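You operate a simulated robot arm through the tools that you are given. There is no shell and no other tool. Be economical: measure what you need, move in short steps, check, and stop when the job is done.

The job below is to be done with a simulated two-armed robot. You get a single attempt, and the scene is never put back.

## Task
Load the two plates named on the prep card into the long tray and carry it to the tray stand.
Fine: first name on mark 1, second on mark 2, black lugs toward you; stop bar slid forward.

It is judged by the outcome, as a careful person would: the job done as asked, and still so three seconds after it is handed in. It fails if anything else is knocked over, pushed out of place, dropped, spilled or broken.

## Robot
Two 7-joint arms with two-finger parallel grippers on one trunk, on a base that drives. Base frame: it is fixed to the floor where the robot stands at the start and does not move with it; the origin is under the middle of the robot, x ahead of it, y to its left, z up. Lengths are in m, angles in degrees, forces in N, time in s.
The left shoulder is at the start at [0.05, 0.165, 1.155], the right one opposite. With the tool pointing down near the work surface each hand reaches from about 0.22 to 0.7 m from the robot's upright axis, wherever it stands, measured 20 degrees to its own side. Places, roughly: mark 1 of the long tray [0.5, 0.1, 0.8]; mark 2 of the long tray [0.5, 0, 0.8]; stop bar [0.7, 0, 0.9]; top of the tray stand [0.6, 1, 0.7]. Payload 3.91 kg a hand.
The TCP of each hand is the grasp point between the finger pads, 0.03 m short of the fingertips. In the tool frame z runs along the fingers and y along their closing line. The gripper opens to 0.11 m. The fingers are 0.02 m wide and 0.01 m thick; the gripper's body (0.048 by 0.112 m) begins 0.055 m behind the TCP.
Orientation is told as [roll, pitch, yaw] about the base's x, y, z axes, in that order, counted from this pose: with the fingers straight down and closing along the base's y, the tool's x points along the base's -x, its y along +y and its z along -z.

## Interface
- The arms move only by the tool nudge_tool. It takes "left_deltas", "right_deltas" or both (then of equal length, played together; a hand with none holds still); each is a list of rows, each a list of 7 numbers: the opening, from 0 (shut) to 1 (fully open), then the shift along the base's x, y, z in m, then the turn, a rotation vector about the base's x, y, z in degrees. In form: [[hand, tx, ty, tz, wx, wy, wz], ...]. A call has 1 to 12 rows; each row is the pose to reach, as a shift and turn from the pose commanded when the call began. Each row takes 0.2 s and may step no farther than 0.05 m and 8.6 degrees from the row before; otherwise, or with a gripper value out of range, the whole call is refused. Where a pose cannot be reached the arm comes as near as it can. A force on the tool above 40 N (or 10 N above the force at the start of the call, whichever is more), or a blocked arm, ends the call early, and 0.2 s more pass. The fingers move at their own pace (about 0.045 m/s each) and stop on an object; they squeeze with about 27 N. The grip force told is the motor's: it shows also when the fingers shut on nothing. Time passes only in rows, and 0.2 s behind the last, so rows that repeat a pose let the fingers close. It gives the time, the measured TCP pose, the force on the tool (base axes), the opening and the grip force at its end, in the units of the frame above (readings bear some noise), with the torque about the TCP (base axes, N m) and any sound that the robot's microphone picked up.
- Cameras (640 x 400 px; columns grow to the right, rows downward): "scene" is now at [0.1075, -0.0111, 1.3354]; the picture's right is [-0.19, -0.98, 0.00], its down [-0.52, 0.10, -0.85] and it looks along [0.83, -0.16, -0.53] (base axes); focal length 243 px, centre (320, 200). "left" rides on the left gripper at [0.072, -0.017, -0.103] in its tool frame; the picture's right is [0.23, 0.97, 0.00], its down [-0.76, 0.18, -0.62] and it looks along [-0.61, 0.14, 0.78] (tool axes); focal length 222 px, centre (320, 200). "right" rides on the right gripper at [0.072, 0.017, -0.103] in its tool frame; the picture's right is [-0.23, 0.97, 0.00], its down [-0.76, -0.18, -0.62] and it looks along [-0.61, -0.14, 0.78] (tool axes); focal length 222 px, centre (320, 200). There is no depth. A picture from a camera that has moved, and an enlarged one, comes with that camera's place and axes in the base frame and with its lens. The place of the scene camera against the robot may be out by one fixed shift of up to 0.018 m in any direction.
- grab_frame(camera): a new picture of that camera. No time passes.
- lift_body(by): slides the trunk up (or, below 0, down) by that many m; the arms and the scene camera ride with it, the base frame stays. It gives what a move gives, with no picture.
- steer(legs): drives the robot by 1 to 6 legs, each [ahead, left, turn to the left] in m, m and degrees, along the robot's own axes; the way and the turn of a leg run together, so that a leg with both is an arc; at most 1.5 m and 180 degrees a leg. The arms and the cameras ride along, it lands a little off, and it stops where it bumps. It gives what a move gives.
- pan_tilt(pan, tilt): turns the head with the scene camera to pan (to the left, within 80 degrees either way) and tilt (down, from -29 to 69), counted from straight ahead of the robot. It gives what a move gives.
- zoom(camera, box): a new picture of the part [left, top, right, bottom] of that camera's present view, enlarged. No time passes.
- finish_job(): hands the job in; it is judged then, once.

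Go step by step. Nothing tells you exact positions but the pictures and the camera data: compare them with the known pose of the tool, close in by small moves and look again before you grip or let go. The budget is 120 turns and 108 pictures, counting those below and the enlarged ones. Unless the task says otherwise, let go and move clear before handing in, and close with one line.

The tools are called after "Request:" by a JSON object that holds its "api" and its "payload". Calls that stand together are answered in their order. nudge_tool: Moves the arms, as the interface text tells. Its arguments: {"type":"object","properties":{"left_deltas":{"type":"array","items":{"type":"array","items":{"type":"number"}}},"right_deltas":{"type":"array","items":{"type":"array","items":{"type":"number"}}}},"required":[]} The other tools are called the same way: lift_body (by) slides the trunk up or down; steer (legs) drives the base; pan_tilt (pan, tilt) turns the head that bears the scene camera; grab_frame (camera) takes a picture; zoom (camera, box) takes an enlarged picture of a part of a camera's view; finish_job () hands the job in.

At the start:

```text
clock: 0.0
left_eef_pos: [0.5376, 0.1959, 1.1426]
left_ee_rot: [0.0, -0.1, -0.1]
left_contact_force: [-1.1, -0.5, -0.4]
left_ft_torque: [-0.02, 0.01, -0.05]
left_width: 0.1099
left_grasp_force: 0.0
right_eef_pos: [0.3224, -0.1399, 1.2058]
right_ee_rot: [0.0, 0.0, 0.0]
right_contact_force: [-0.6, 0.2, 0.7]
right_ft_torque: [0.01, -0.03, -0.04]
right_width: 0.11
right_grasp_force: 0.0
trunk travel left (down, up): [-0.375, 0.128]
robot x, y, heading: [-0.0001, 0.0, -0.3]
head pan, tilt: [-10.9, 32.1]
```

scene: 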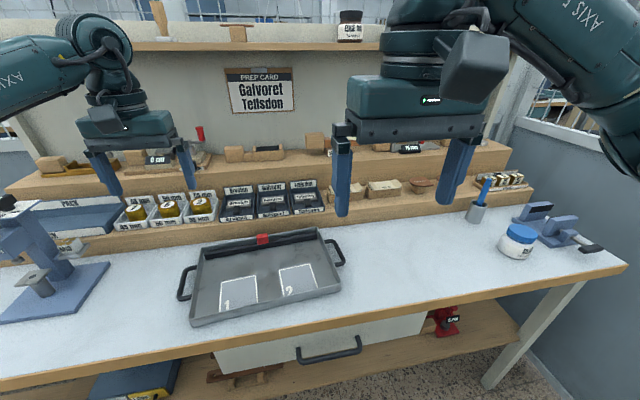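
right: 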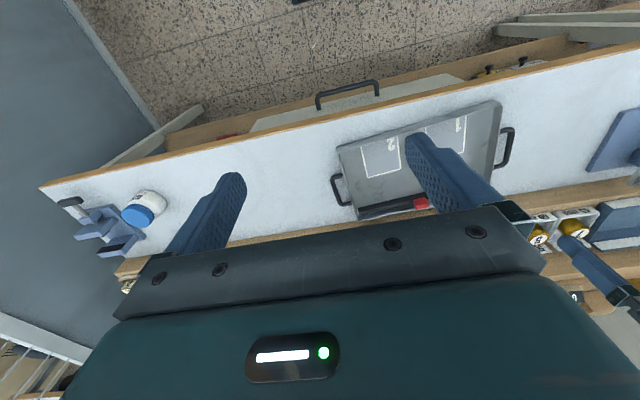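
left: 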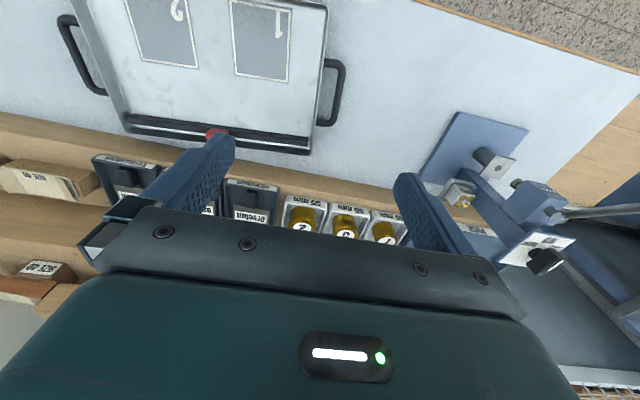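

The prep card seems to read Galvoret / Tellsdon, with small bins of plates behind the tray. I'll enlarge the card, bins and tray.

Request:
{"api": "zoom", "payload": {"camera": "scene", "box": [200, 50, 340, 130]}}

Request:
{"api": "zoom", "payload": {"camera": "scene", "box": [205, 165, 345, 252]}}

Request:
{"api": "zoom", "payload": {"camera": "scene", "box": [160, 215, 360, 340]}}

Request:
{"api": "zoom", "payload": {"camera": "left", "box": [60, 80, 420, 260]}}

```text
4.57 times, centred on (270, 90) of scene
camera zoom: at [0.1075, -0.0111, 1.3354], right [-0.19, -0.98, 0.0], down [-0.52, 0.1, -0.85], along [0.83, -0.16, -0.53], focal length 1113 px, centre (549, 703)
```

zoom: 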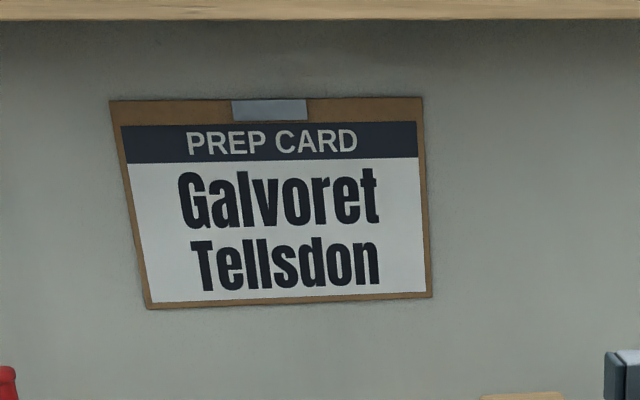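

```text
4.57 times, centred on (275, 208) of scene
camera zoom: at [0.1075, -0.0111, 1.3354], right [-0.19, -0.98, 0.0], down [-0.52, 0.1, -0.85], along [0.83, -0.16, -0.53], focal length 1113 px, centre (526, 161)
```

zoom: 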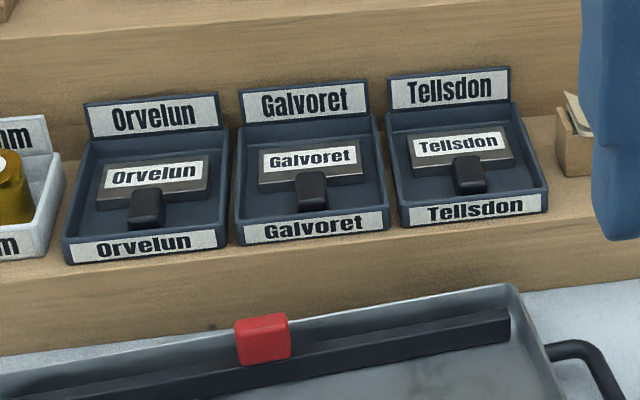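

```text
3.20 times, centred on (260, 278) of scene
camera zoom: at [0.1075, -0.0111, 1.3354], right [-0.19, -0.98, 0.0], down [-0.52, 0.1, -0.85], along [0.83, -0.16, -0.53], focal length 779 px, centre (512, -48)
```

zoom: 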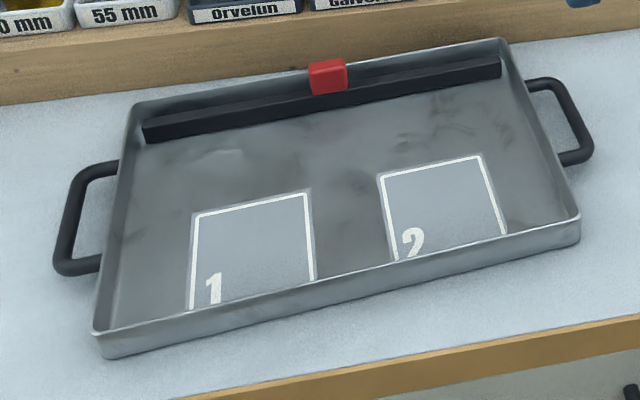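

```text
1.78 times, centred on (240, 170) of left
camera zoom: at [0.465, 0.1797, 1.2458], right [-0.23, 0.97, 0.0], down [0.76, 0.18, 0.62], along [0.61, 0.14, -0.78], focal length 395 px, centre (462, 253)
```

zoom: 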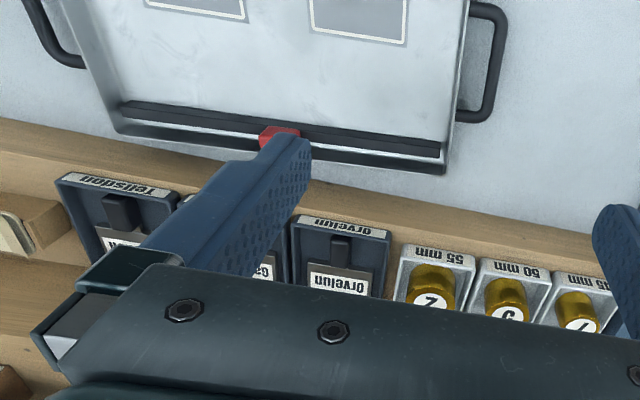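

The card reads Galvoret first and Tellsdon second. The bins hold Orvelun, Galvoret and Tellsdon, with the lugs already toward me. Next I'll look left at the tray stand.

Request:
{"api": "pan_tilt", "payload": {"pan": 55, "tilt": 35}}

Request:
{"api": "grab_frame", "payload": {"camera": "scene"}}

```text
clock: 1.4
left_eef_pos: [0.5376, 0.1965, 1.1432]
left_ee_rot: [0.0, -0.1, 0.0]
left_contact_force: [-0.1, 0.1, -0.4]
left_ft_torque: [0.04, 0.01, 0.01]
left_width: 0.11
left_grasp_force: 0.0
right_eef_pos: [0.3242, -0.141, 1.2057]
right_ee_rot: [0.0, -0.1, 0.0]
right_contact_force: [-0.1, -0.7, 0.0]
right_ft_torque: [0.03, -0.02, -0.01]
right_width: 0.1099
right_grasp_force: 0.1
trunk travel left (down, up): [-0.375, 0.128]
robot x, y, heading: [0.0023, 0.0039, 0.0]
head pan, tilt: [55.0, 35.0]
```

```text
100 pictures are left
camera scene: at [0.0702, 0.078, 1.331], right [0.82, -0.57, 0.0], down [-0.33, -0.47, -0.82], along [0.47, 0.67, -0.57], focal length 243 px, centre (320, 200)
```

scene: 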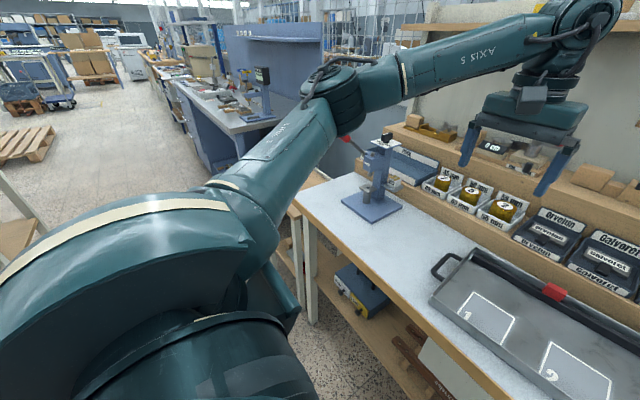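

The left arm hides the stand. I'll move the left hand over the bins to look at them with its camera, with the right hand moving aside.

Request:
{"api": "nudge_tool", "payload": {"left_deltas": [[1, 0, -0.04, 0, 0, 0, 0], [1, 0, -0.08, 0, 0, 0, 0], [1, 0, -0.12, 0, 0, 0, 0], [1, 0, -0.16, 0, 0, 0, 0], [1, 0, -0.18, 0, 0, 0, 0]], "right_deltas": [[1, 0, -0.04, 0, 0, 0, 0], [1, 0, -0.08, 0, 0, 0, 0], [1, 0, -0.12, 0, 0, 0, 0], [1, 0, -0.16, 0, 0, 0, 0], [1, 0, -0.18, 0, 0, 0, 0]]}}

Request:
{"api": "grab_frame", "payload": {"camera": "left"}}

Request:
{"api": "grab_frame", "payload": {"camera": "scene"}}

```text
clock: 2.6
left_eef_pos: [0.5395, 0.0162, 1.1424]
left_ee_rot: [0.0, 0.0, 0.2]
left_contact_force: [0.7, 0.7, -1.0]
left_ft_torque: [-0.02, -0.01, -0.03]
left_width: 0.1099
left_grasp_force: 0.1
right_eef_pos: [0.3217, -0.3192, 1.2075]
right_ee_rot: [0.1, -0.1, 0.0]
right_contact_force: [-0.7, 0.3, -0.4]
right_ft_torque: [0.01, 0.0, -0.02]
right_width: 0.11
right_grasp_force: 0.0
trunk travel left (down, up): [-0.375, 0.128]
robot x, y, heading: [-0.0014, 0.0005, 0.1]
head pan, tilt: [55.0, 35.0]
```

```text
99 pictures are left
camera left: at [0.4662, -0.0002, 1.2452], right [-0.23, 0.97, 0.0], down [0.76, 0.18, 0.62], along [0.61, 0.14, -0.78], focal length 222 px, centre (320, 200)
```

left: 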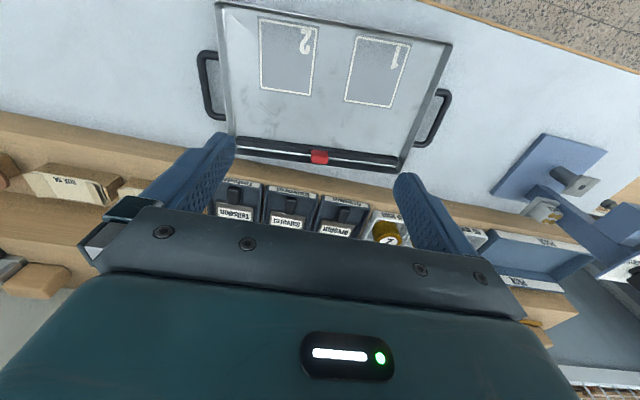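

```text
98 pictures are left
camera scene: at [0.0699, 0.0777, 1.331], right [0.82, -0.57, 0.0], down [-0.33, -0.47, -0.82], along [0.47, 0.67, -0.57], focal length 243 px, centre (320, 200)
```

scene: 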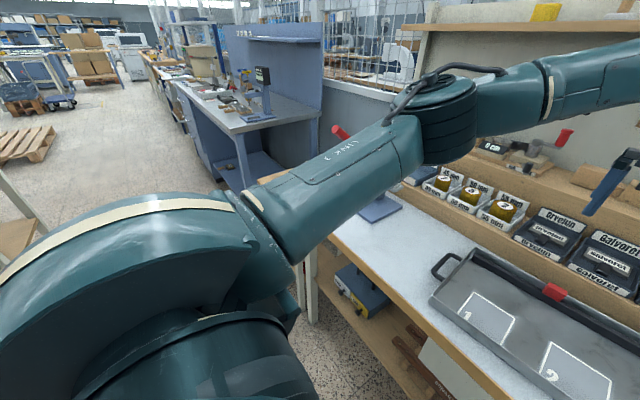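

The bins are visible between the fingers. I'll zoom in to measure them and the tray.

Request:
{"api": "zoom", "payload": {"camera": "left", "box": [200, 170, 420, 250]}}

Request:
{"api": "zoom", "payload": {"camera": "left", "box": [180, 0, 480, 180]}}

```text
2.91 times, centred on (310, 210) of left
camera zoom: at [0.4662, -0.0002, 1.2452], right [-0.23, 0.97, 0.0], down [0.76, 0.18, 0.62], along [0.61, 0.14, -0.78], focal length 646 px, centre (349, 171)
```

zoom: 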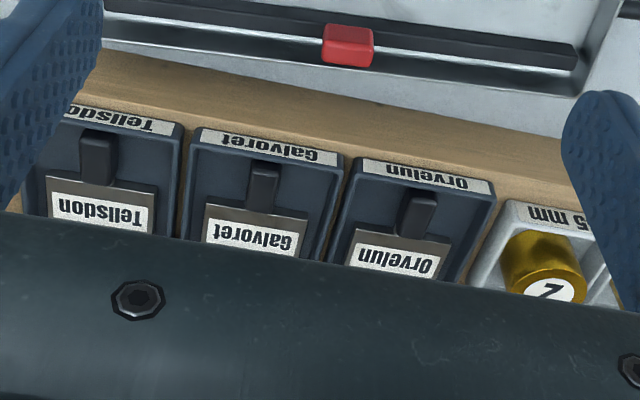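

```text
2.13 times, centred on (330, 90) of left
camera zoom: at [0.4662, -0.0002, 1.2452], right [-0.23, 0.97, 0.0], down [0.76, 0.18, 0.62], along [0.61, 0.14, -0.78], focal length 474 px, centre (299, 435)
```

zoom: 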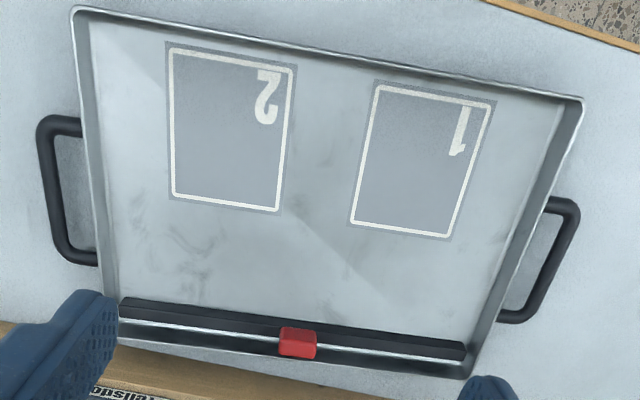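

Triangulating gives a tray floor at z≈0.846, a tray yaw of about 5.5°, mark 1 centre (0.510, 0.100) and mark 2 centre (0.523, -0.038). The plates are near x≈0.80, z≈0.915, so I'll drive a little closer and look again.

Request:
{"api": "steer", "payload": {"legs": [[0.1, 0, 0]]}}

Request:
{"api": "pan_tilt", "payload": {"pan": 0, "tilt": 45}}

Request:
{"api": "grab_frame", "payload": {"camera": "scene"}}

Request:
{"api": "grab_frame", "payload": {"camera": "left"}}

```text
clock: 3.7
left_eef_pos: [0.6389, 0.0162, 1.1417]
left_ee_rot: [0.1, 0.0, -0.1]
left_contact_force: [1.2, 0.5, -0.4]
left_ft_torque: [0.01, 0.01, -0.01]
left_width: 0.1101
left_grasp_force: 0.1
right_eef_pos: [0.4213, -0.3188, 1.2066]
right_ee_rot: [0.1, 0.1, 0.0]
right_contact_force: [0.2, 0.1, -0.9]
right_ft_torque: [-0.03, 0.01, 0.0]
right_width: 0.1099
right_grasp_force: 0.1
trunk travel left (down, up): [-0.375, 0.128]
robot x, y, heading: [0.0978, -0.0003, -0.3]
head pan, tilt: [55.0, 35.0]
```

```text
clock: 5.0
left_eef_pos: [0.6386, 0.0166, 1.1414]
left_ee_rot: [-0.1, 0.0, 0.0]
left_contact_force: [-0.1, 0.2, -0.5]
left_ft_torque: [-0.01, 0.0, 0.03]
left_width: 0.1099
left_grasp_force: 0.1
right_eef_pos: [0.4212, -0.3199, 1.2076]
right_ee_rot: [0.0, -0.1, 0.1]
right_contact_force: [-0.1, -0.3, -0.7]
right_ft_torque: [0.01, -0.02, -0.03]
right_width: 0.11
right_grasp_force: 0.0
trunk travel left (down, up): [-0.375, 0.128]
robot x, y, heading: [0.0997, -0.0015, -0.1]
head pan, tilt: [0.0, 45.0]
```

```text
95 pictures are left
camera scene: at [0.1995, 0.0059, 1.3161], right [0.0, -1.0, 0.0], down [-0.71, 0.0, -0.71], along [0.71, 0.0, -0.71], focal length 243 px, centre (320, 200)
```

scene: 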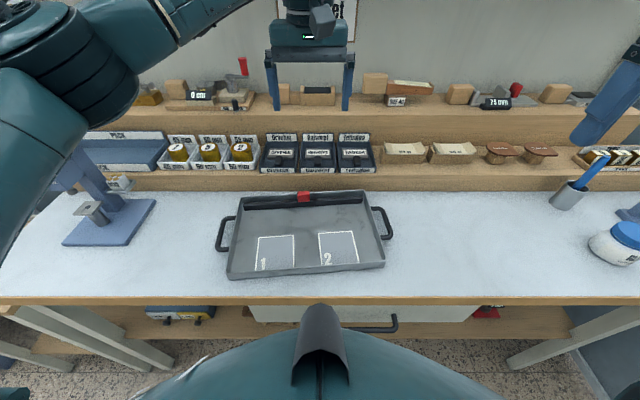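

```text
94 pictures are left
camera left: at [0.5649, 0.0001, 1.2451], right [-0.23, 0.97, 0.0], down [0.76, 0.18, 0.62], along [0.61, 0.14, -0.78], focal length 222 px, centre (320, 200)
```

left: 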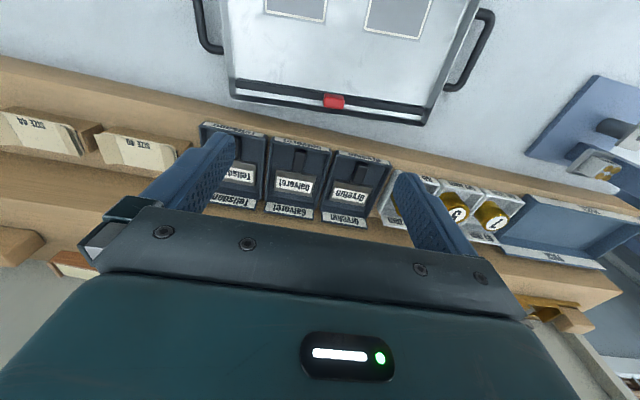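

Both views show the bins well. I'll enlarge both to get exact lug positions.

Request:
{"api": "zoom", "payload": {"camera": "left", "box": [190, 110, 400, 235]}}

Request:
{"api": "zoom", "payload": {"camera": "scene", "box": [250, 125, 390, 210]}}

```text
3.05 times, centred on (295, 172) of left
camera zoom: at [0.5649, 0.0001, 1.2451], right [-0.23, 0.97, 0.0], down [0.76, 0.18, 0.62], along [0.61, 0.14, -0.78], focal length 677 px, centre (396, 284)
```

zoom: 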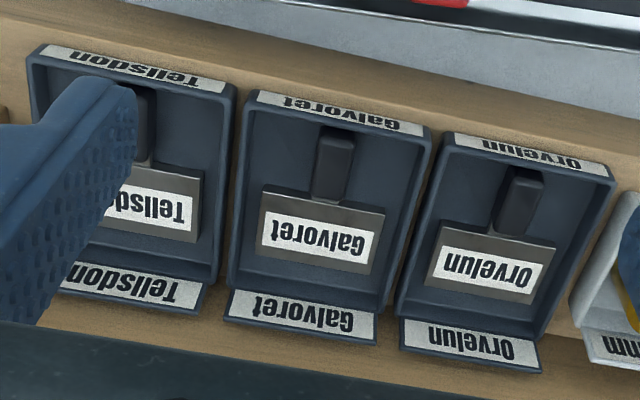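

```text
4.57 times, centred on (320, 168) of scene
camera zoom: at [0.1995, 0.0059, 1.3161], right [0.0, -1.0, 0.0], down [-0.71, 0.0, -0.71], along [0.71, 0.0, -0.71], focal length 1113 px, centre (320, 349)
```

zoom: 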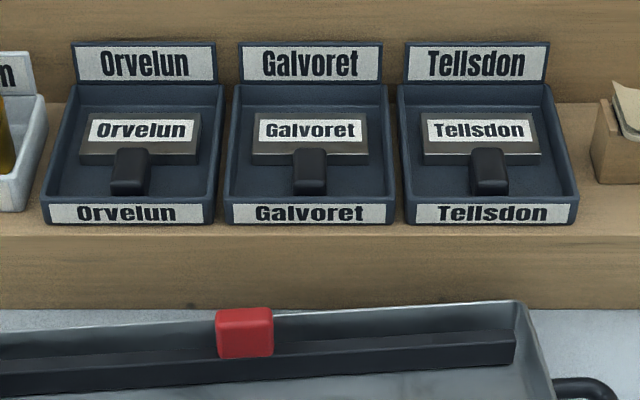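

The Galvoret lug is near (0.757, 0.007) and points toward me. It measures about 0.02 wide by 0.035 long, with its top around z≈0.91. I'll bring the left hand above it, half open, and check.

Request:
{"api": "nudge_tool", "payload": {"left_deltas": [[0.55, 0.03, -0.003, -0.03, 0, 0, 0], [0.55, 0.06, -0.006, -0.07, 0, 0, 0], [0.55, 0.09, -0.01, -0.11, 0, 0, 0], [0.55, 0.118, -0.01, -0.141, 0, 0, 0], [0.55, 0.118, -0.01, -0.161, 0, 0, 0]]}}

Request:
{"api": "grab_frame", "payload": {"camera": "left"}}

Request:
{"api": "zoom", "payload": {"camera": "scene", "box": [230, 100, 410, 212]}}

```text
refused: row 3 steps farther than a row can; nothing moved
```

```text
91 pictures are left
camera left: at [0.5649, 0.0001, 1.2451], right [-0.23, 0.97, 0.0], down [0.76, 0.18, 0.62], along [0.61, 0.14, -0.78], focal length 222 px, centre (320, 200)
```

left: 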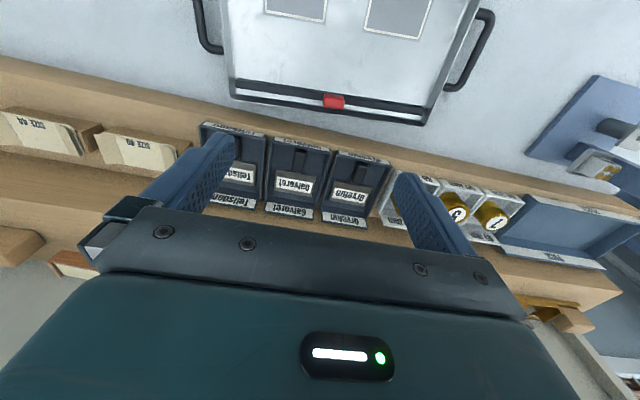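

```text
3.56 times, centred on (320, 156) of scene
camera zoom: at [0.1995, 0.0059, 1.3161], right [0.0, -1.0, 0.0], down [-0.71, 0.0, -0.71], along [0.71, 0.0, -0.71], focal length 865 px, centre (320, 356)
```

zoom: 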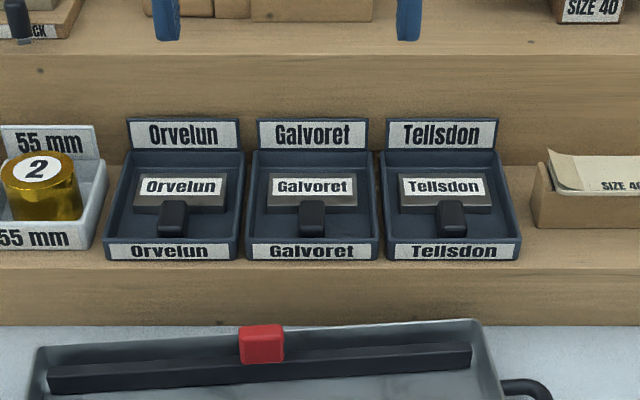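

A row stepped too far, so I'm splitting the same move into smaller rows.

Request:
{"api": "nudge_tool", "payload": {"left_deltas": [[0.55, 0.025, -0.003, -0.03, 0, 0, 0], [0.55, 0.05, -0.006, -0.06, 0, 0, 0], [0.55, 0.075, -0.01, -0.09, 0, 0, 0], [0.55, 0.1, -0.01, -0.12, 0, 0, 0], [0.55, 0.118, -0.01, -0.15, 0, 0, 0], [0.55, 0.118, -0.01, -0.161, 0, 0, 0]]}}

Request:
{"api": "grab_frame", "payload": {"camera": "left"}}

Request:
{"api": "zoom", "payload": {"camera": "scene", "box": [230, 100, 410, 212]}}

```text
clock: 6.3
left_eef_pos: [0.7218, 0.0168, 0.9776]
left_ee_rot: [-0.1, 0.1, 0.1]
left_contact_force: [0.2, -0.1, 0.0]
left_ft_torque: [0.0, 0.04, 0.01]
left_width: 0.0604
left_grasp_force: 0.1
left hand out of reach, approached as far as the arm can: row 4, 5, 6
right_eef_pos: [0.4216, -0.3202, 1.2074]
right_ee_rot: [0.0, 0.0, 0.0]
right_contact_force: [-0.7, -0.5, -0.6]
right_ft_torque: [-0.01, 0.02, 0.01]
right_width: 0.1096
right_grasp_force: 0.0
trunk travel left (down, up): [-0.375, 0.128]
robot x, y, heading: [0.0959, -0.0019, -0.0]
head pan, tilt: [0.0, 45.0]
```

```text
89 pictures are left
camera left: at [0.6484, 0.0004, 1.0798], right [-0.23, 0.97, 0.0], down [0.76, 0.18, 0.62], along [0.61, 0.14, -0.78], focal length 222 px, centre (320, 200)
```

left: 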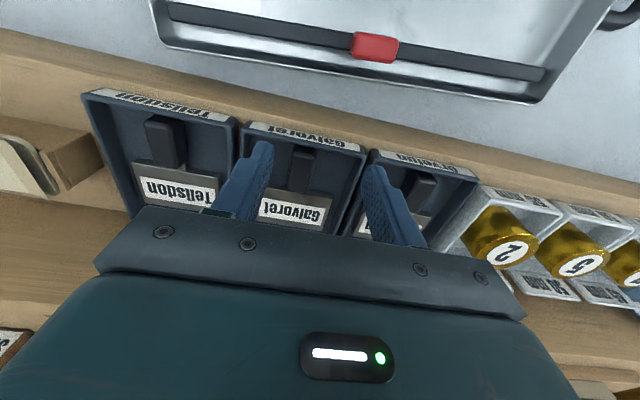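

```text
3.56 times, centred on (320, 156) of scene
camera zoom: at [0.2002, 0.0054, 1.3161], right [0.0, -1.0, 0.0], down [-0.71, 0.0, -0.71], along [0.71, 0.0, -0.71], focal length 865 px, centre (320, 356)
```

zoom: 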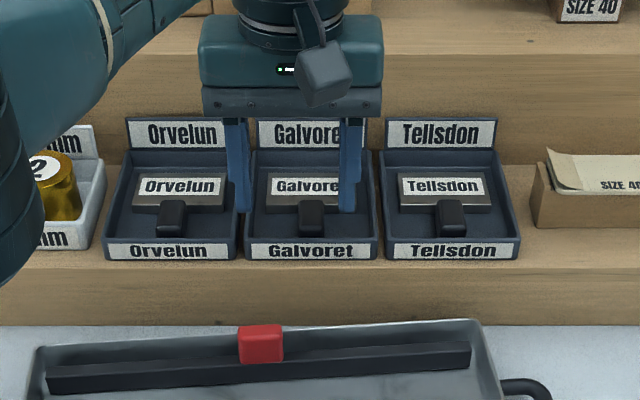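

The hand stops about 0.035 short, so I need to drive a bit nearer. I'll first look down to check the clearance between the base and the bench.

Request:
{"api": "pan_tilt", "payload": {"pan": 0, "tilt": 69}}

Request:
{"api": "grab_frame", "payload": {"camera": "scene"}}

```text
clock: 7.2
left_eef_pos: [0.7209, 0.0165, 0.9774]
left_ee_rot: [0.0, 0.0, 0.0]
left_contact_force: [0.2, 0.4, 0.5]
left_ft_torque: [-0.01, 0.0, 0.01]
left_width: 0.0604
left_grasp_force: 0.0
right_eef_pos: [0.4205, -0.3187, 1.2081]
right_ee_rot: [-0.1, 0.0, 0.1]
right_contact_force: [0.0, 0.4, -0.7]
right_ft_torque: [0.02, 0.01, 0.05]
right_width: 0.1098
right_grasp_force: 0.1
trunk travel left (down, up): [-0.375, 0.128]
robot x, y, heading: [0.0978, 0.0017, -0.0]
head pan, tilt: [0.0, 68.8]
```

```text
87 pictures are left
camera scene: at [0.1741, 0.0058, 1.2873], right [0.0, -1.0, 0.0], down [-0.93, 0.0, -0.36], along [0.36, 0.0, -0.93], focal length 243 px, centre (320, 200)
```

scene: 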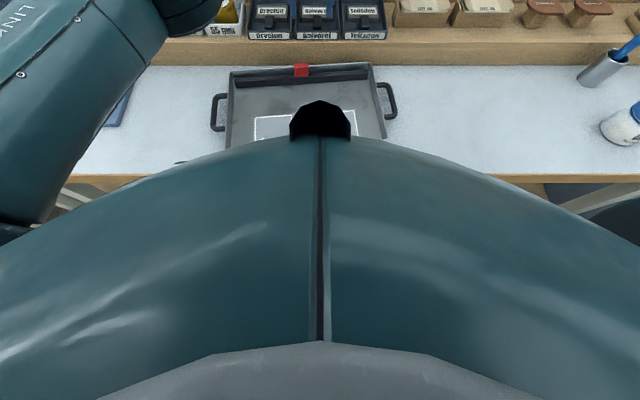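

The chest blocks the view downward, but there looks to be room. I'll drive 0.06 m nearer and watch for a bump.

Request:
{"api": "steer", "payload": {"legs": [[0.06, 0, 0]]}}

Request:
{"api": "pan_tilt", "payload": {"pan": 0, "tilt": 48}}

Request:
{"api": "grab_frame", "payload": {"camera": "left"}}

```text
clock: 8.2
left_eef_pos: [0.7822, 0.0172, 0.9765]
left_ee_rot: [0.0, 0.0, 0.1]
left_contact_force: [0.9, 0.5, -0.5]
left_ft_torque: [-0.02, -0.01, -0.01]
left_width: 0.0604
left_grasp_force: 0.0
right_eef_pos: [0.4816, -0.3184, 1.2063]
right_ee_rot: [-0.1, 0.0, 0.0]
right_contact_force: [-0.3, -0.3, -0.7]
right_ft_torque: [-0.01, 0.02, 0.01]
right_width: 0.11
right_grasp_force: 0.0
trunk travel left (down, up): [-0.375, 0.128]
robot x, y, heading: [0.1586, -0.0025, 0.1]
head pan, tilt: [0.0, 68.8]
```

```text
clock: 9.0
left_eef_pos: [0.7802, 0.0173, 0.9769]
left_ee_rot: [0.0, 0.0, 0.1]
left_contact_force: [-0.5, 0.6, -0.5]
left_ft_torque: [0.01, 0.01, -0.02]
left_width: 0.0605
left_grasp_force: 0.2
right_eef_pos: [0.4814, -0.3187, 1.2074]
right_ee_rot: [-0.1, -0.1, 0.0]
right_contact_force: [0.2, 0.9, 0.3]
right_ft_torque: [-0.01, 0.02, 0.0]
right_width: 0.1101
right_grasp_force: 0.0
trunk travel left (down, up): [-0.375, 0.128]
robot x, y, heading: [0.1605, 0.0025, -0.3]
head pan, tilt: [0.0, 48.0]
```

```text
86 pictures are left
camera left: at [0.7077, 0.0015, 1.0804], right [-0.23, 0.97, 0.0], down [0.76, 0.18, 0.62], along [0.61, 0.14, -0.78], focal length 222 px, centre (320, 200)
```

left: 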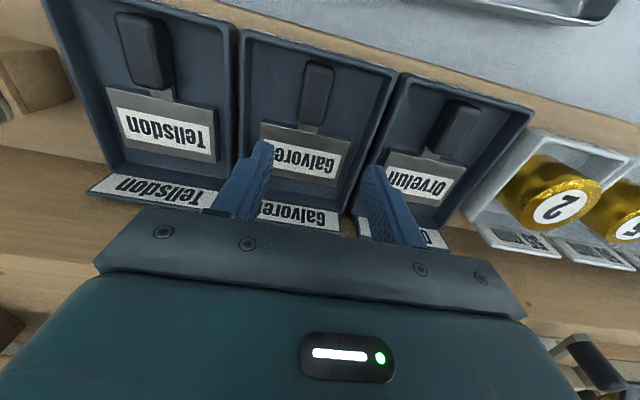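

I'll enlarge the Galvoret plate for its exact place.

Request:
{"api": "zoom", "payload": {"camera": "left", "box": [80, 0, 400, 200]}}

Request:
{"api": "zoom", "payload": {"camera": "scene", "box": [230, 60, 410, 172]}}

```text
2.00 times, centred on (240, 100) of left
camera zoom: at [0.7077, 0.0015, 1.0804], right [-0.23, 0.97, 0.0], down [0.76, 0.18, 0.62], along [0.61, 0.14, -0.78], focal length 444 px, centre (480, 400)
```

zoom: 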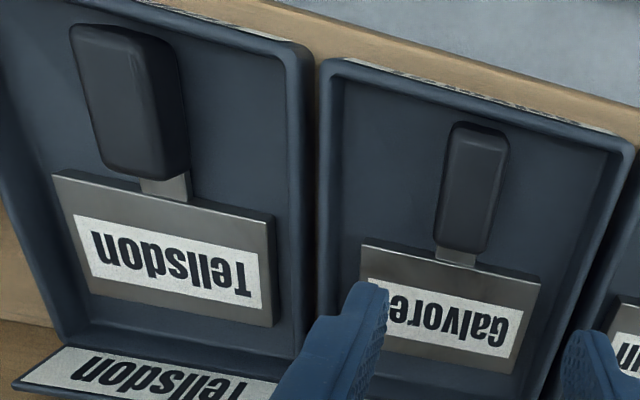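

```text
3.56 times, centred on (320, 116) of scene
camera zoom: at [0.2568, 0.0059, 1.3119], right [0.0, -1.0, 0.0], down [-0.74, 0.0, -0.67], along [0.67, 0.0, -0.74], focal length 865 px, centre (320, 499)
```

zoom: 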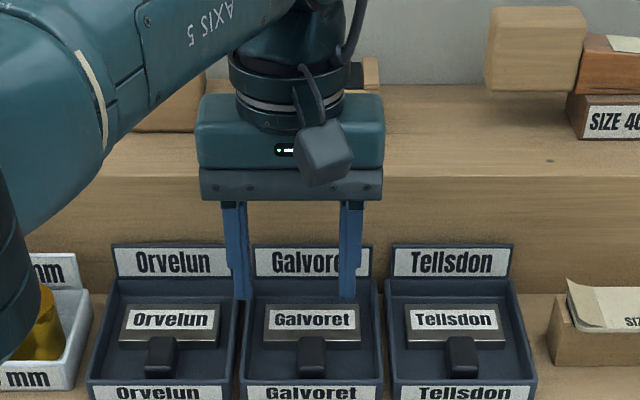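

The Galvoret lug centre is near (0.747, 0.008) with its top around 0.915. I'll line the hand up over it at the present height and check before going down.

Request:
{"api": "nudge_tool", "payload": {"left_deltas": [[0.5, -0.015, -0.005, 0.0, 0, 0, 0], [0.5, -0.0325, -0.0095, 0, 0, 0, 0], [0.5, -0.0325, -0.0095, -0.01, 0, 0, 0]]}}

Request:
{"api": "zoom", "payload": {"camera": "left", "box": [200, 60, 440, 210]}}

```text
clock: 9.8
left_eef_pos: [0.7471, 0.009, 0.9677]
left_ee_rot: [0.0, 0.1, 0.1]
left_contact_force: [1.3, -0.9, -0.7]
left_ft_torque: [0.03, 0.02, 0.03]
left_width: 0.0551
left_grasp_force: 0.0
right_eef_pos: [0.4815, -0.3197, 1.2075]
right_ee_rot: [0.0, 0.0, 0.0]
right_contact_force: [-0.1, 0.1, 0.0]
right_ft_torque: [-0.03, 0.03, -0.01]
right_width: 0.11
right_grasp_force: 0.0
trunk travel left (down, up): [-0.375, 0.128]
robot x, y, heading: [0.1595, -0.0, 0.1]
head pan, tilt: [0.0, 48.0]
```

```text
2.67 times, centred on (320, 135) of left
camera zoom: at [0.6751, -0.0077, 1.0707], right [-0.23, 0.97, 0.0], down [0.76, 0.18, 0.62], along [0.61, 0.14, -0.78], focal length 592 px, centre (320, 373)
```

zoom: 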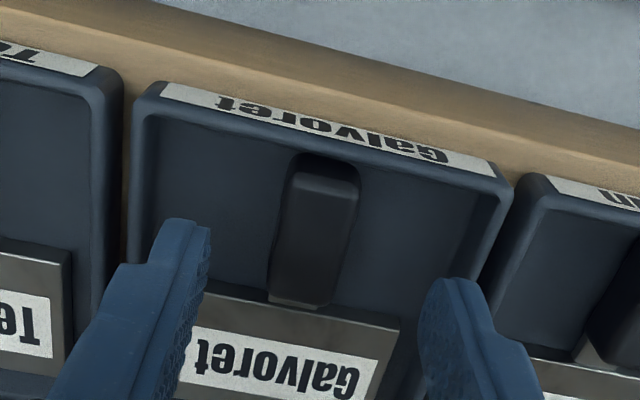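

Alignment is within about 2 mm. I'm going down until the tips straddle the lug just above the bin floor, then I'll look.

Request:
{"api": "nudge_tool", "payload": {"left_deltas": [[0.5, 0, -0.0015, -0.01, 0, 0, 0], [0.5, 0, -0.0015, -0.02, 0, 0, 0], [0.5, 0, -0.0015, -0.029, 0, 0, 0]]}}

Request:
{"api": "zoom", "payload": {"camera": "left", "box": [200, 60, 440, 210]}}

Request:
{"api": "zoom", "payload": {"camera": "scene", "box": [260, 110, 380, 185]}}

```text
clock: 10.6
left_eef_pos: [0.7492, 0.0063, 0.9389]
left_ee_rot: [-0.1, 0.1, 0.1]
left_contact_force: [-0.3, -0.3, -0.7]
left_ft_torque: [-0.04, 0.04, -0.01]
left_width: 0.0552
left_grasp_force: 0.0
right_eef_pos: [0.4816, -0.3177, 1.2077]
right_ee_rot: [0.0, 0.0, 0.0]
right_contact_force: [0.1, 0.2, -1.2]
right_ft_torque: [0.0, -0.02, 0.05]
right_width: 0.11
right_grasp_force: 0.0
trunk travel left (down, up): [-0.375, 0.128]
robot x, y, heading: [0.1573, -0.0022, 0.1]
head pan, tilt: [0.0, 48.0]
```

```text
2.67 times, centred on (320, 135) of left
camera zoom: at [0.6754, -0.0092, 1.0415], right [-0.23, 0.97, 0.0], down [0.76, 0.18, 0.62], along [0.61, 0.14, -0.78], focal length 592 px, centre (320, 373)
```

zoom: 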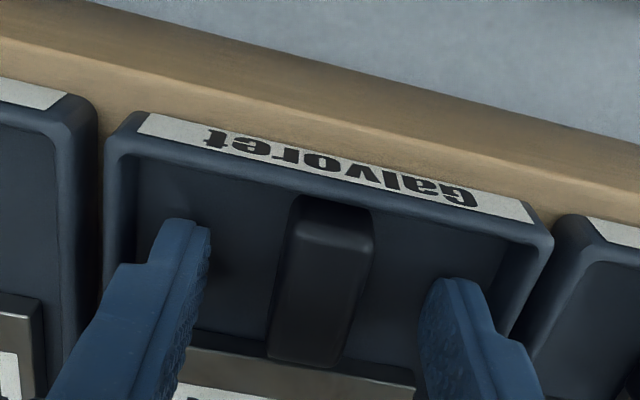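

```text
5.33 times, centred on (320, 148) of scene
camera zoom: at [0.2568, 0.0059, 1.3119], right [0.0, -1.0, 0.0], down [-0.74, 0.0, -0.67], along [0.67, 0.0, -0.74], focal length 1298 px, centre (320, 480)
```

zoom: 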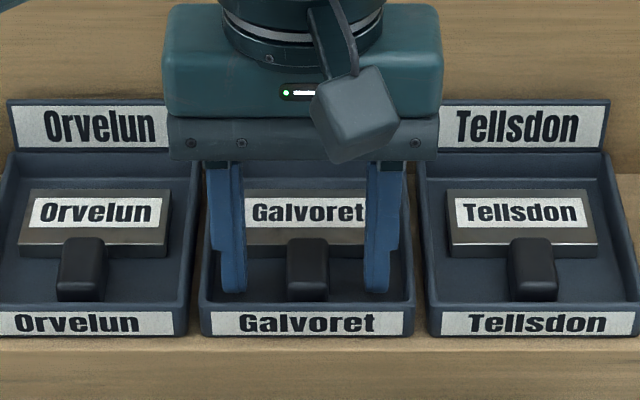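

Fingers straddle the lug. I'm going down 6 mm more and closing.

Request:
{"api": "nudge_tool", "payload": {"left_deltas": [[0.5, 0, 0.001, -0.003, 0, 0, 0], [0.5, 0, 0.001, -0.006, 0, 0, 0], [0.3, 0, 0.001, -0.006, 0, 0, 0], [0.0, 0, 0.001, -0.006, 0, 0, 0], [0.0, 0, 0.001, -0.006, 0, 0, 0], [0.0, 0, 0.001, -0.006, 0, 0, 0]]}}

Request:
{"api": "zoom", "payload": {"camera": "left", "box": [200, 60, 440, 210]}}

```text
clock: 12.0
left_eef_pos: [0.749, 0.009, 0.9345]
left_ee_rot: [0.1, 0.0, -0.1]
left_contact_force: [1.1, 2.5, 10.9]
left_ft_torque: [0.18, 0.09, -0.09]
left_width: 0.0197
left_grasp_force: 27.5
right_eef_pos: [0.4801, -0.3185, 1.2074]
right_ee_rot: [0.0, -0.1, 0.0]
right_contact_force: [0.1, 0.4, 0.0]
right_ft_torque: [0.0, -0.03, -0.03]
right_width: 0.1099
right_grasp_force: 0.1
trunk travel left (down, up): [-0.375, 0.128]
robot x, y, heading: [0.1612, 0.0019, 0.0]
head pan, tilt: [0.0, 48.0]
```

```text
2.67 times, centred on (320, 135) of left
camera zoom: at [0.675, -0.0078, 1.0367], right [-0.23, 0.97, 0.0], down [0.76, 0.18, 0.62], along [0.61, 0.14, -0.78], focal length 592 px, centre (320, 373)
```

zoom: 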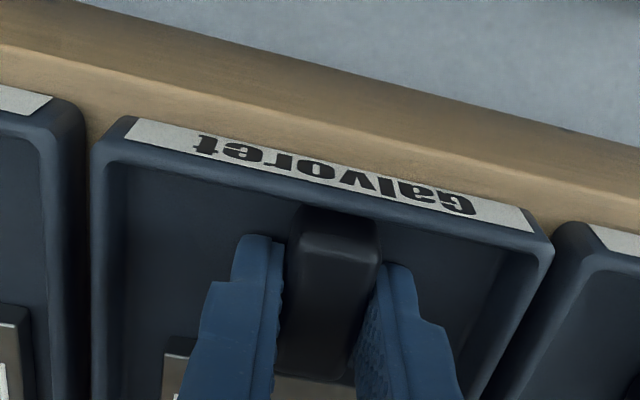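

The lug is gripped (width 0.0197), with the tips resting on the bin floor at z≈0.904. I'm lifting straight up.

Request:
{"api": "nudge_tool", "payload": {"left_deltas": [[0, 0, 0, 0.01, 0, 0, 0], [0, 0, 0, 0.03, 0, 0, 0], [0, 0, 0, 0.06, 0, 0, 0], [0, 0, 0, 0.09, 0, 0, 0], [0, 0, 0, 0.12, 0, 0, 0]]}}

Request:
{"api": "grab_frame", "payload": {"camera": "scene"}}

Request:
{"api": "grab_frame", "payload": {"camera": "left"}}

```text
clock: 13.2
left_eef_pos: [0.7477, 0.0069, 1.0524]
left_ee_rot: [-0.1, 0.0, 0.0]
left_contact_force: [0.6, 0.0, -2.6]
left_ft_torque: [-0.01, 0.06, 0.04]
left_width: 0.0196
left_grasp_force: 27.1
right_eef_pos: [0.4806, -0.3181, 1.2071]
right_ee_rot: [0.0, 0.0, 0.0]
right_contact_force: [-1.0, -0.7, -0.1]
right_ft_torque: [-0.02, 0.01, 0.0]
right_width: 0.1101
right_grasp_force: 0.1
trunk travel left (down, up): [-0.375, 0.128]
robot x, y, heading: [0.1614, -0.0022, -0.0]
head pan, tilt: [0.0, 48.0]
```

```text
79 pictures are left
camera scene: at [0.2567, 0.0058, 1.3119], right [0.0, -1.0, 0.0], down [-0.74, 0.0, -0.67], along [0.67, 0.0, -0.74], focal length 243 px, centre (320, 200)
```

scene: 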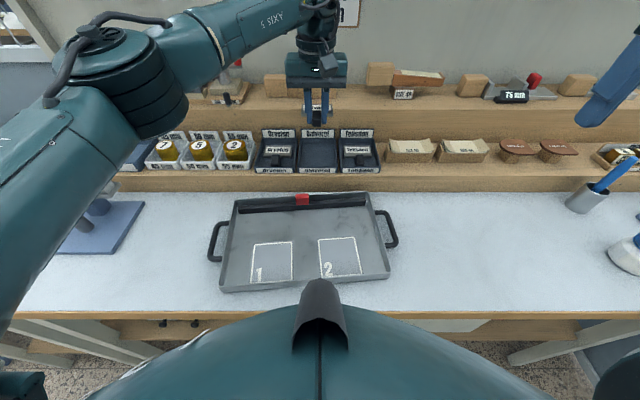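

```text
78 pictures are left
camera left: at [0.6746, -0.0093, 1.1558], right [-0.23, 0.97, 0.0], down [0.76, 0.18, 0.62], along [0.61, 0.14, -0.78], focal length 222 px, centre (320, 200)
```

left: 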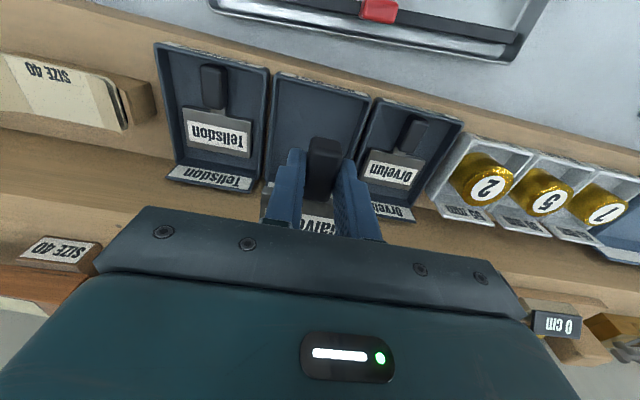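

Galvoret is held. I'm carrying it over mark 1, with the TCP target near (0.484, 0.098) and yaw +5.5°.

Request:
{"api": "nudge_tool", "payload": {"left_deltas": [[0, -0.04, 0.01, 0, 0, 0, 0.7], [0, -0.08, 0.02, 0, 0, 0, 1.5], [0, -0.12, 0.035, 0, 0, 0, 2.3], [0, -0.16, 0.05, -0.01, 0, 0, 3], [0, -0.2, 0.065, -0.03, 0, 0, 4], [0, -0.235, 0.08, -0.05, 0, 0, 5], [0, -0.265, 0.09, -0.075, 0, 0, 5.5], [0, -0.265, 0.09, -0.095, 0, 0, 5.5]]}}

Request:
{"api": "grab_frame", "payload": {"camera": "left"}}

Request:
{"api": "zoom", "payload": {"camera": "scene", "box": [200, 180, 400, 305]}}

```text
clock: 15.0
left_eef_pos: [0.4823, 0.0973, 0.9563]
left_ee_rot: [0.0, 0.0, 5.6]
left_contact_force: [0.4, 1.0, -2.8]
left_ft_torque: [-0.02, 0.1, 0.01]
left_width: 0.0198
left_grasp_force: 26.9
right_eef_pos: [0.4803, -0.3192, 1.2065]
right_ee_rot: [0.1, 0.0, -0.1]
right_contact_force: [0.5, 0.0, -0.2]
right_ft_torque: [0.03, 0.01, -0.01]
right_width: 0.1098
right_grasp_force: 0.1
trunk travel left (down, up): [-0.375, 0.128]
robot x, y, heading: [0.1618, 0.0021, 0.1]
head pan, tilt: [0.0, 48.0]
```

```text
77 pictures are left
camera left: at [0.4116, 0.0741, 1.0595], right [-0.32, 0.95, 0.0], down [0.74, 0.25, 0.62], along [0.59, 0.2, -0.78], focal length 222 px, centre (320, 200)
```

left: 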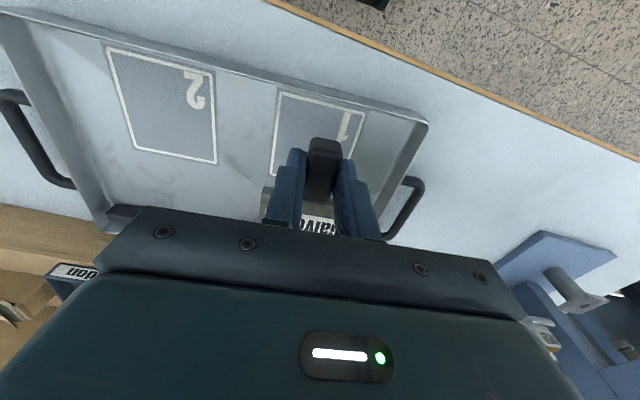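

```text
3.20 times, centred on (300, 242) of scene
camera zoom: at [0.2571, 0.006, 1.3119], right [0.0, -1.0, 0.0], down [-0.74, 0.0, -0.67], along [0.67, 0.0, -0.74], focal length 779 px, centre (384, 64)
```

zoom: 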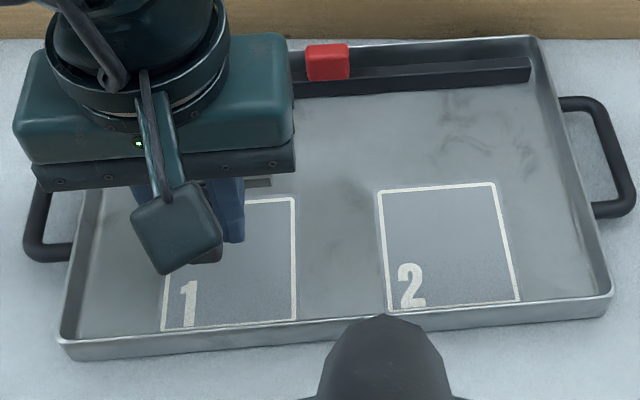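

Over mark 1. I'm going down to about 2.5 cm above the floor and checking the alignment.

Request:
{"api": "nudge_tool", "payload": {"left_deltas": [[0, 0.001, 0.0, -0.02, 0, 0, 0], [0, 0.001, 0.0, -0.04, 0, 0, 0], [0, 0.001, 0.0, -0.055, 0, 0, 0]]}}

Request:
{"api": "zoom", "payload": {"camera": "left", "box": [190, 40, 430, 240]}}

Request:
{"api": "zoom", "payload": {"camera": "scene", "box": [210, 220, 330, 295]}}

```text
clock: 15.8
left_eef_pos: [0.483, 0.0985, 0.9026]
left_ee_rot: [-0.1, 0.0, 5.6]
left_contact_force: [-0.5, -0.5, -2.1]
left_ft_torque: [-0.02, 0.1, 0.0]
left_width: 0.0197
left_grasp_force: 27.3
right_eef_pos: [0.4815, -0.3189, 1.2066]
right_ee_rot: [0.0, 0.0, 0.0]
right_contact_force: [0.7, 0.5, -0.6]
right_ft_torque: [0.03, 0.02, 0.01]
right_width: 0.1101
right_grasp_force: 0.1
trunk travel left (down, up): [-0.375, 0.128]
robot x, y, heading: [0.1624, -0.0016, -0.1]
head pan, tilt: [0.0, 48.0]
```

```text
2.00 times, centred on (310, 140) of left
camera zoom: at [0.4129, 0.0749, 1.0048], right [-0.32, 0.95, 0.0], down [0.74, 0.25, 0.62], along [0.59, 0.2, -0.78], focal length 444 px, centre (340, 320)
```

zoom: 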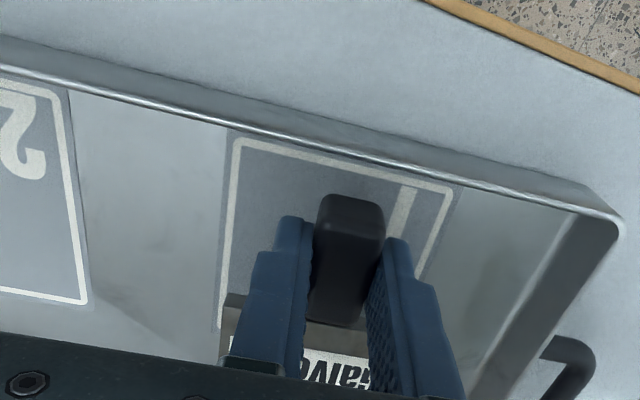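

```text
5.33 times, centred on (270, 258) of scene
camera zoom: at [0.2569, 0.006, 1.3119], right [0.0, -1.0, 0.0], down [-0.74, 0.0, -0.67], along [0.67, 0.0, -0.74], focal length 1298 px, centre (587, -107)
```

zoom: 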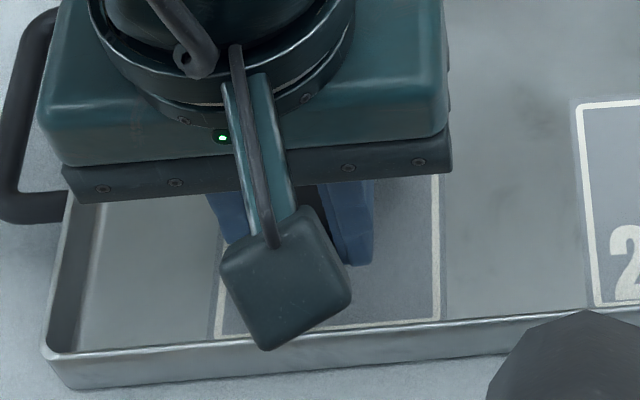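

The near corners of the mark confirm the geometry to about 1 mm, and the plate is centred on it. I'm lowering it to the floor.

Request:
{"api": "nudge_tool", "payload": {"left_deltas": [[0, 0.001, -0.0005, -0.01, 0, 0, 0], [0, 0.001, -0.0005, -0.02, 0, 0, 0], [0, 0.001, -0.0005, -0.024, 0, 0, 0], [0, 0.001, -0.0005, -0.026, 0, 0, 0]]}}

Request:
{"api": "zoom", "payload": {"camera": "left", "box": [190, 40, 430, 240]}}

```text
clock: 16.8
left_eef_pos: [0.4845, 0.0981, 0.8761]
left_ee_rot: [0.0, 0.0, 5.6]
left_contact_force: [0.5, -0.2, -2.0]
left_ft_torque: [-0.03, 0.06, -0.02]
left_width: 0.0195
left_grasp_force: 26.8
right_eef_pos: [0.4805, -0.3195, 1.2072]
right_ee_rot: [0.0, 0.0, 0.0]
right_contact_force: [0.6, -0.1, -1.1]
right_ft_torque: [0.01, -0.01, 0.02]
right_width: 0.1101
right_grasp_force: 0.0
trunk travel left (down, up): [-0.375, 0.128]
robot x, y, heading: [0.1594, -0.0014, 0.2]
head pan, tilt: [0.0, 48.0]
```

```text
2.00 times, centred on (310, 140) of left
camera zoom: at [0.414, 0.0746, 0.9789], right [-0.32, 0.95, 0.0], down [0.74, 0.25, 0.62], along [0.59, 0.2, -0.78], focal length 444 px, centre (340, 320)
```

zoom: 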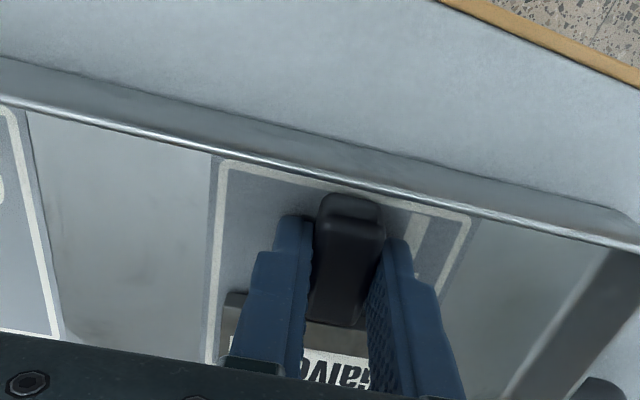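

No contact yet, so I'm lowering in millimetre steps until it touches.

Request:
{"api": "nudge_tool", "payload": {"left_deltas": [[0, 0, 0, -0.002, 0, 0, 0], [0, 0, 0, -0.004, 0, 0, 0]]}}

```text
clock: 17.4
left_eef_pos: [0.4852, 0.0974, 0.8745]
left_ee_rot: [-0.1, -0.2, 5.6]
left_contact_force: [-3.2, 2.0, 12.9]
left_ft_torque: [0.22, -0.45, 0.04]
left_width: 0.0194
left_grasp_force: 26.7
right_eef_pos: [0.4804, -0.3187, 1.2079]
right_ee_rot: [0.0, -0.2, -0.1]
right_contact_force: [0.3, -0.7, 0.0]
right_ft_torque: [0.0, 0.02, -0.01]
right_width: 0.11
right_grasp_force: 0.1
trunk travel left (down, up): [-0.375, 0.128]
robot x, y, heading: [0.1599, -0.0001, -0.1]
head pan, tilt: [0.0, 48.0]
```

Contact was made. I'll ease off, open, and rise clear.

Request:
{"api": "nudge_tool", "payload": {"left_deltas": [[0, 0, 0, 0.002, 0, 0, 0], [0.4, 0, 0, 0.002, 0, 0, 0], [0.4, 0, 0, 0.002, 0, 0, 0], [0.4, 0, 0, 0.002, 0, 0, 0], [0.4, 0, 0, 0.02, 0, 0, 0], [0.4, 0, 0, 0.05, 0, 0, 0], [0.4, 0, 0, 0.09, 0, 0, 0], [0.4, 0, 0, 0.13, 0, 0, 0], [0.4, -0.03, 0.03, 0.16, 0, 0, 0]]}}

Request:
{"api": "grab_frame", "payload": {"camera": "left"}}

Request:
{"api": "grab_frame", "payload": {"camera": "right"}}

```text
refused: row 9 steps farther than a row can; nothing moved
```

```text
72 pictures are left
camera left: at [0.4134, 0.0747, 0.9767], right [-0.32, 0.95, 0.0], down [0.74, 0.25, 0.63], along [0.59, 0.2, -0.78], focal length 222 px, centre (320, 200)
```

left: 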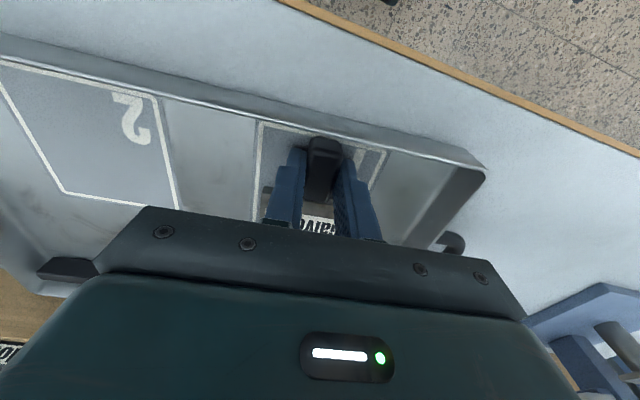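

```text
71 pictures are left
camera right: at [0.408, -0.3024, 1.3115], right [0.23, 0.97, 0.0], down [0.76, -0.18, 0.62], along [0.61, -0.14, -0.78], focal length 222 px, centre (320, 200)
```

right: 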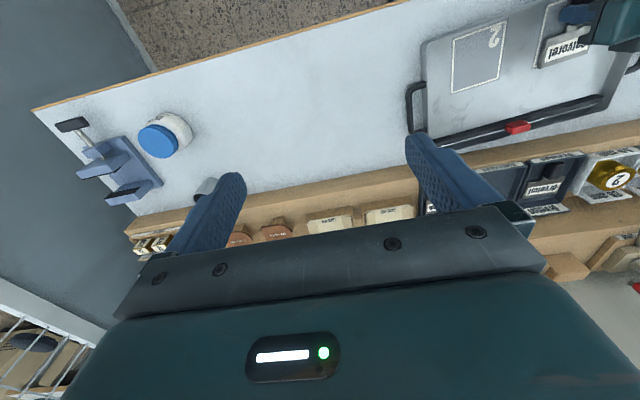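

The last row was too long, so I'm repeating the release with shorter rows.

Request:
{"api": "nudge_tool", "payload": {"left_deltas": [[0, 0, 0, 0.002, 0, 0, 0], [0.4, 0, 0, 0.002, 0, 0, 0], [0.4, 0, 0, 0.002, 0, 0, 0], [0.4, 0, 0, 0.002, 0, 0, 0], [0.4, 0, 0, 0.02, 0, 0, 0], [0.4, 0, 0, 0.05, 0, 0, 0], [0.4, 0, 0, 0.09, 0, 0, 0], [0.4, 0, 0, 0.13, 0, 0, 0], [0.4, -0.02, 0.03, 0.16, 0, 0, 0], [0.4, -0.02, 0.07, 0.17, 0, 0, 0], [0.4, -0.02, 0.11, 0.17, 0, 0, 0]]}}

Request:
{"api": "zoom", "payload": {"camera": "scene", "box": [200, 180, 400, 305]}}

```text
clock: 19.8
left_eef_pos: [0.4642, 0.209, 1.0426]
left_ee_rot: [0.0, 0.0, 5.5]
left_contact_force: [-0.9, 0.5, 0.2]
left_ft_torque: [0.01, 0.0, -0.01]
left_width: 0.0441
left_grasp_force: 0.1
right_eef_pos: [0.4813, -0.3174, 1.2083]
right_ee_rot: [0.0, -0.1, -0.1]
right_contact_force: [0.5, -0.1, -0.8]
right_ft_torque: [-0.01, -0.02, 0.02]
right_width: 0.1098
right_grasp_force: 0.2
trunk travel left (down, up): [-0.375, 0.128]
robot x, y, heading: [0.1523, -0.0022, -0.1]
head pan, tilt: [0.0, 48.0]
```

```text
3.20 times, centred on (300, 242) of scene
camera zoom: at [0.2563, 0.0066, 1.312], right [0.0, -1.0, 0.0], down [-0.74, 0.0, -0.67], along [0.67, 0.0, -0.74], focal length 779 px, centre (384, 64)
```

zoom: 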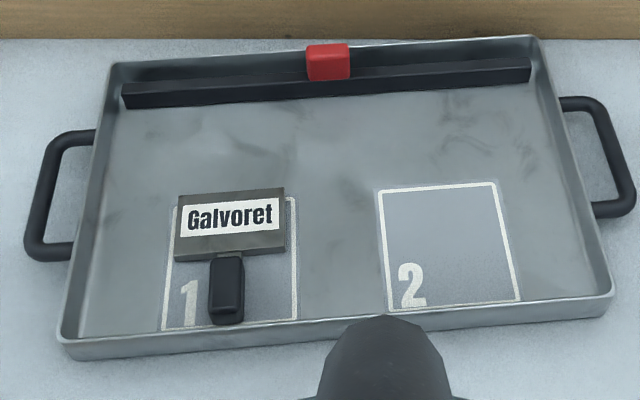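

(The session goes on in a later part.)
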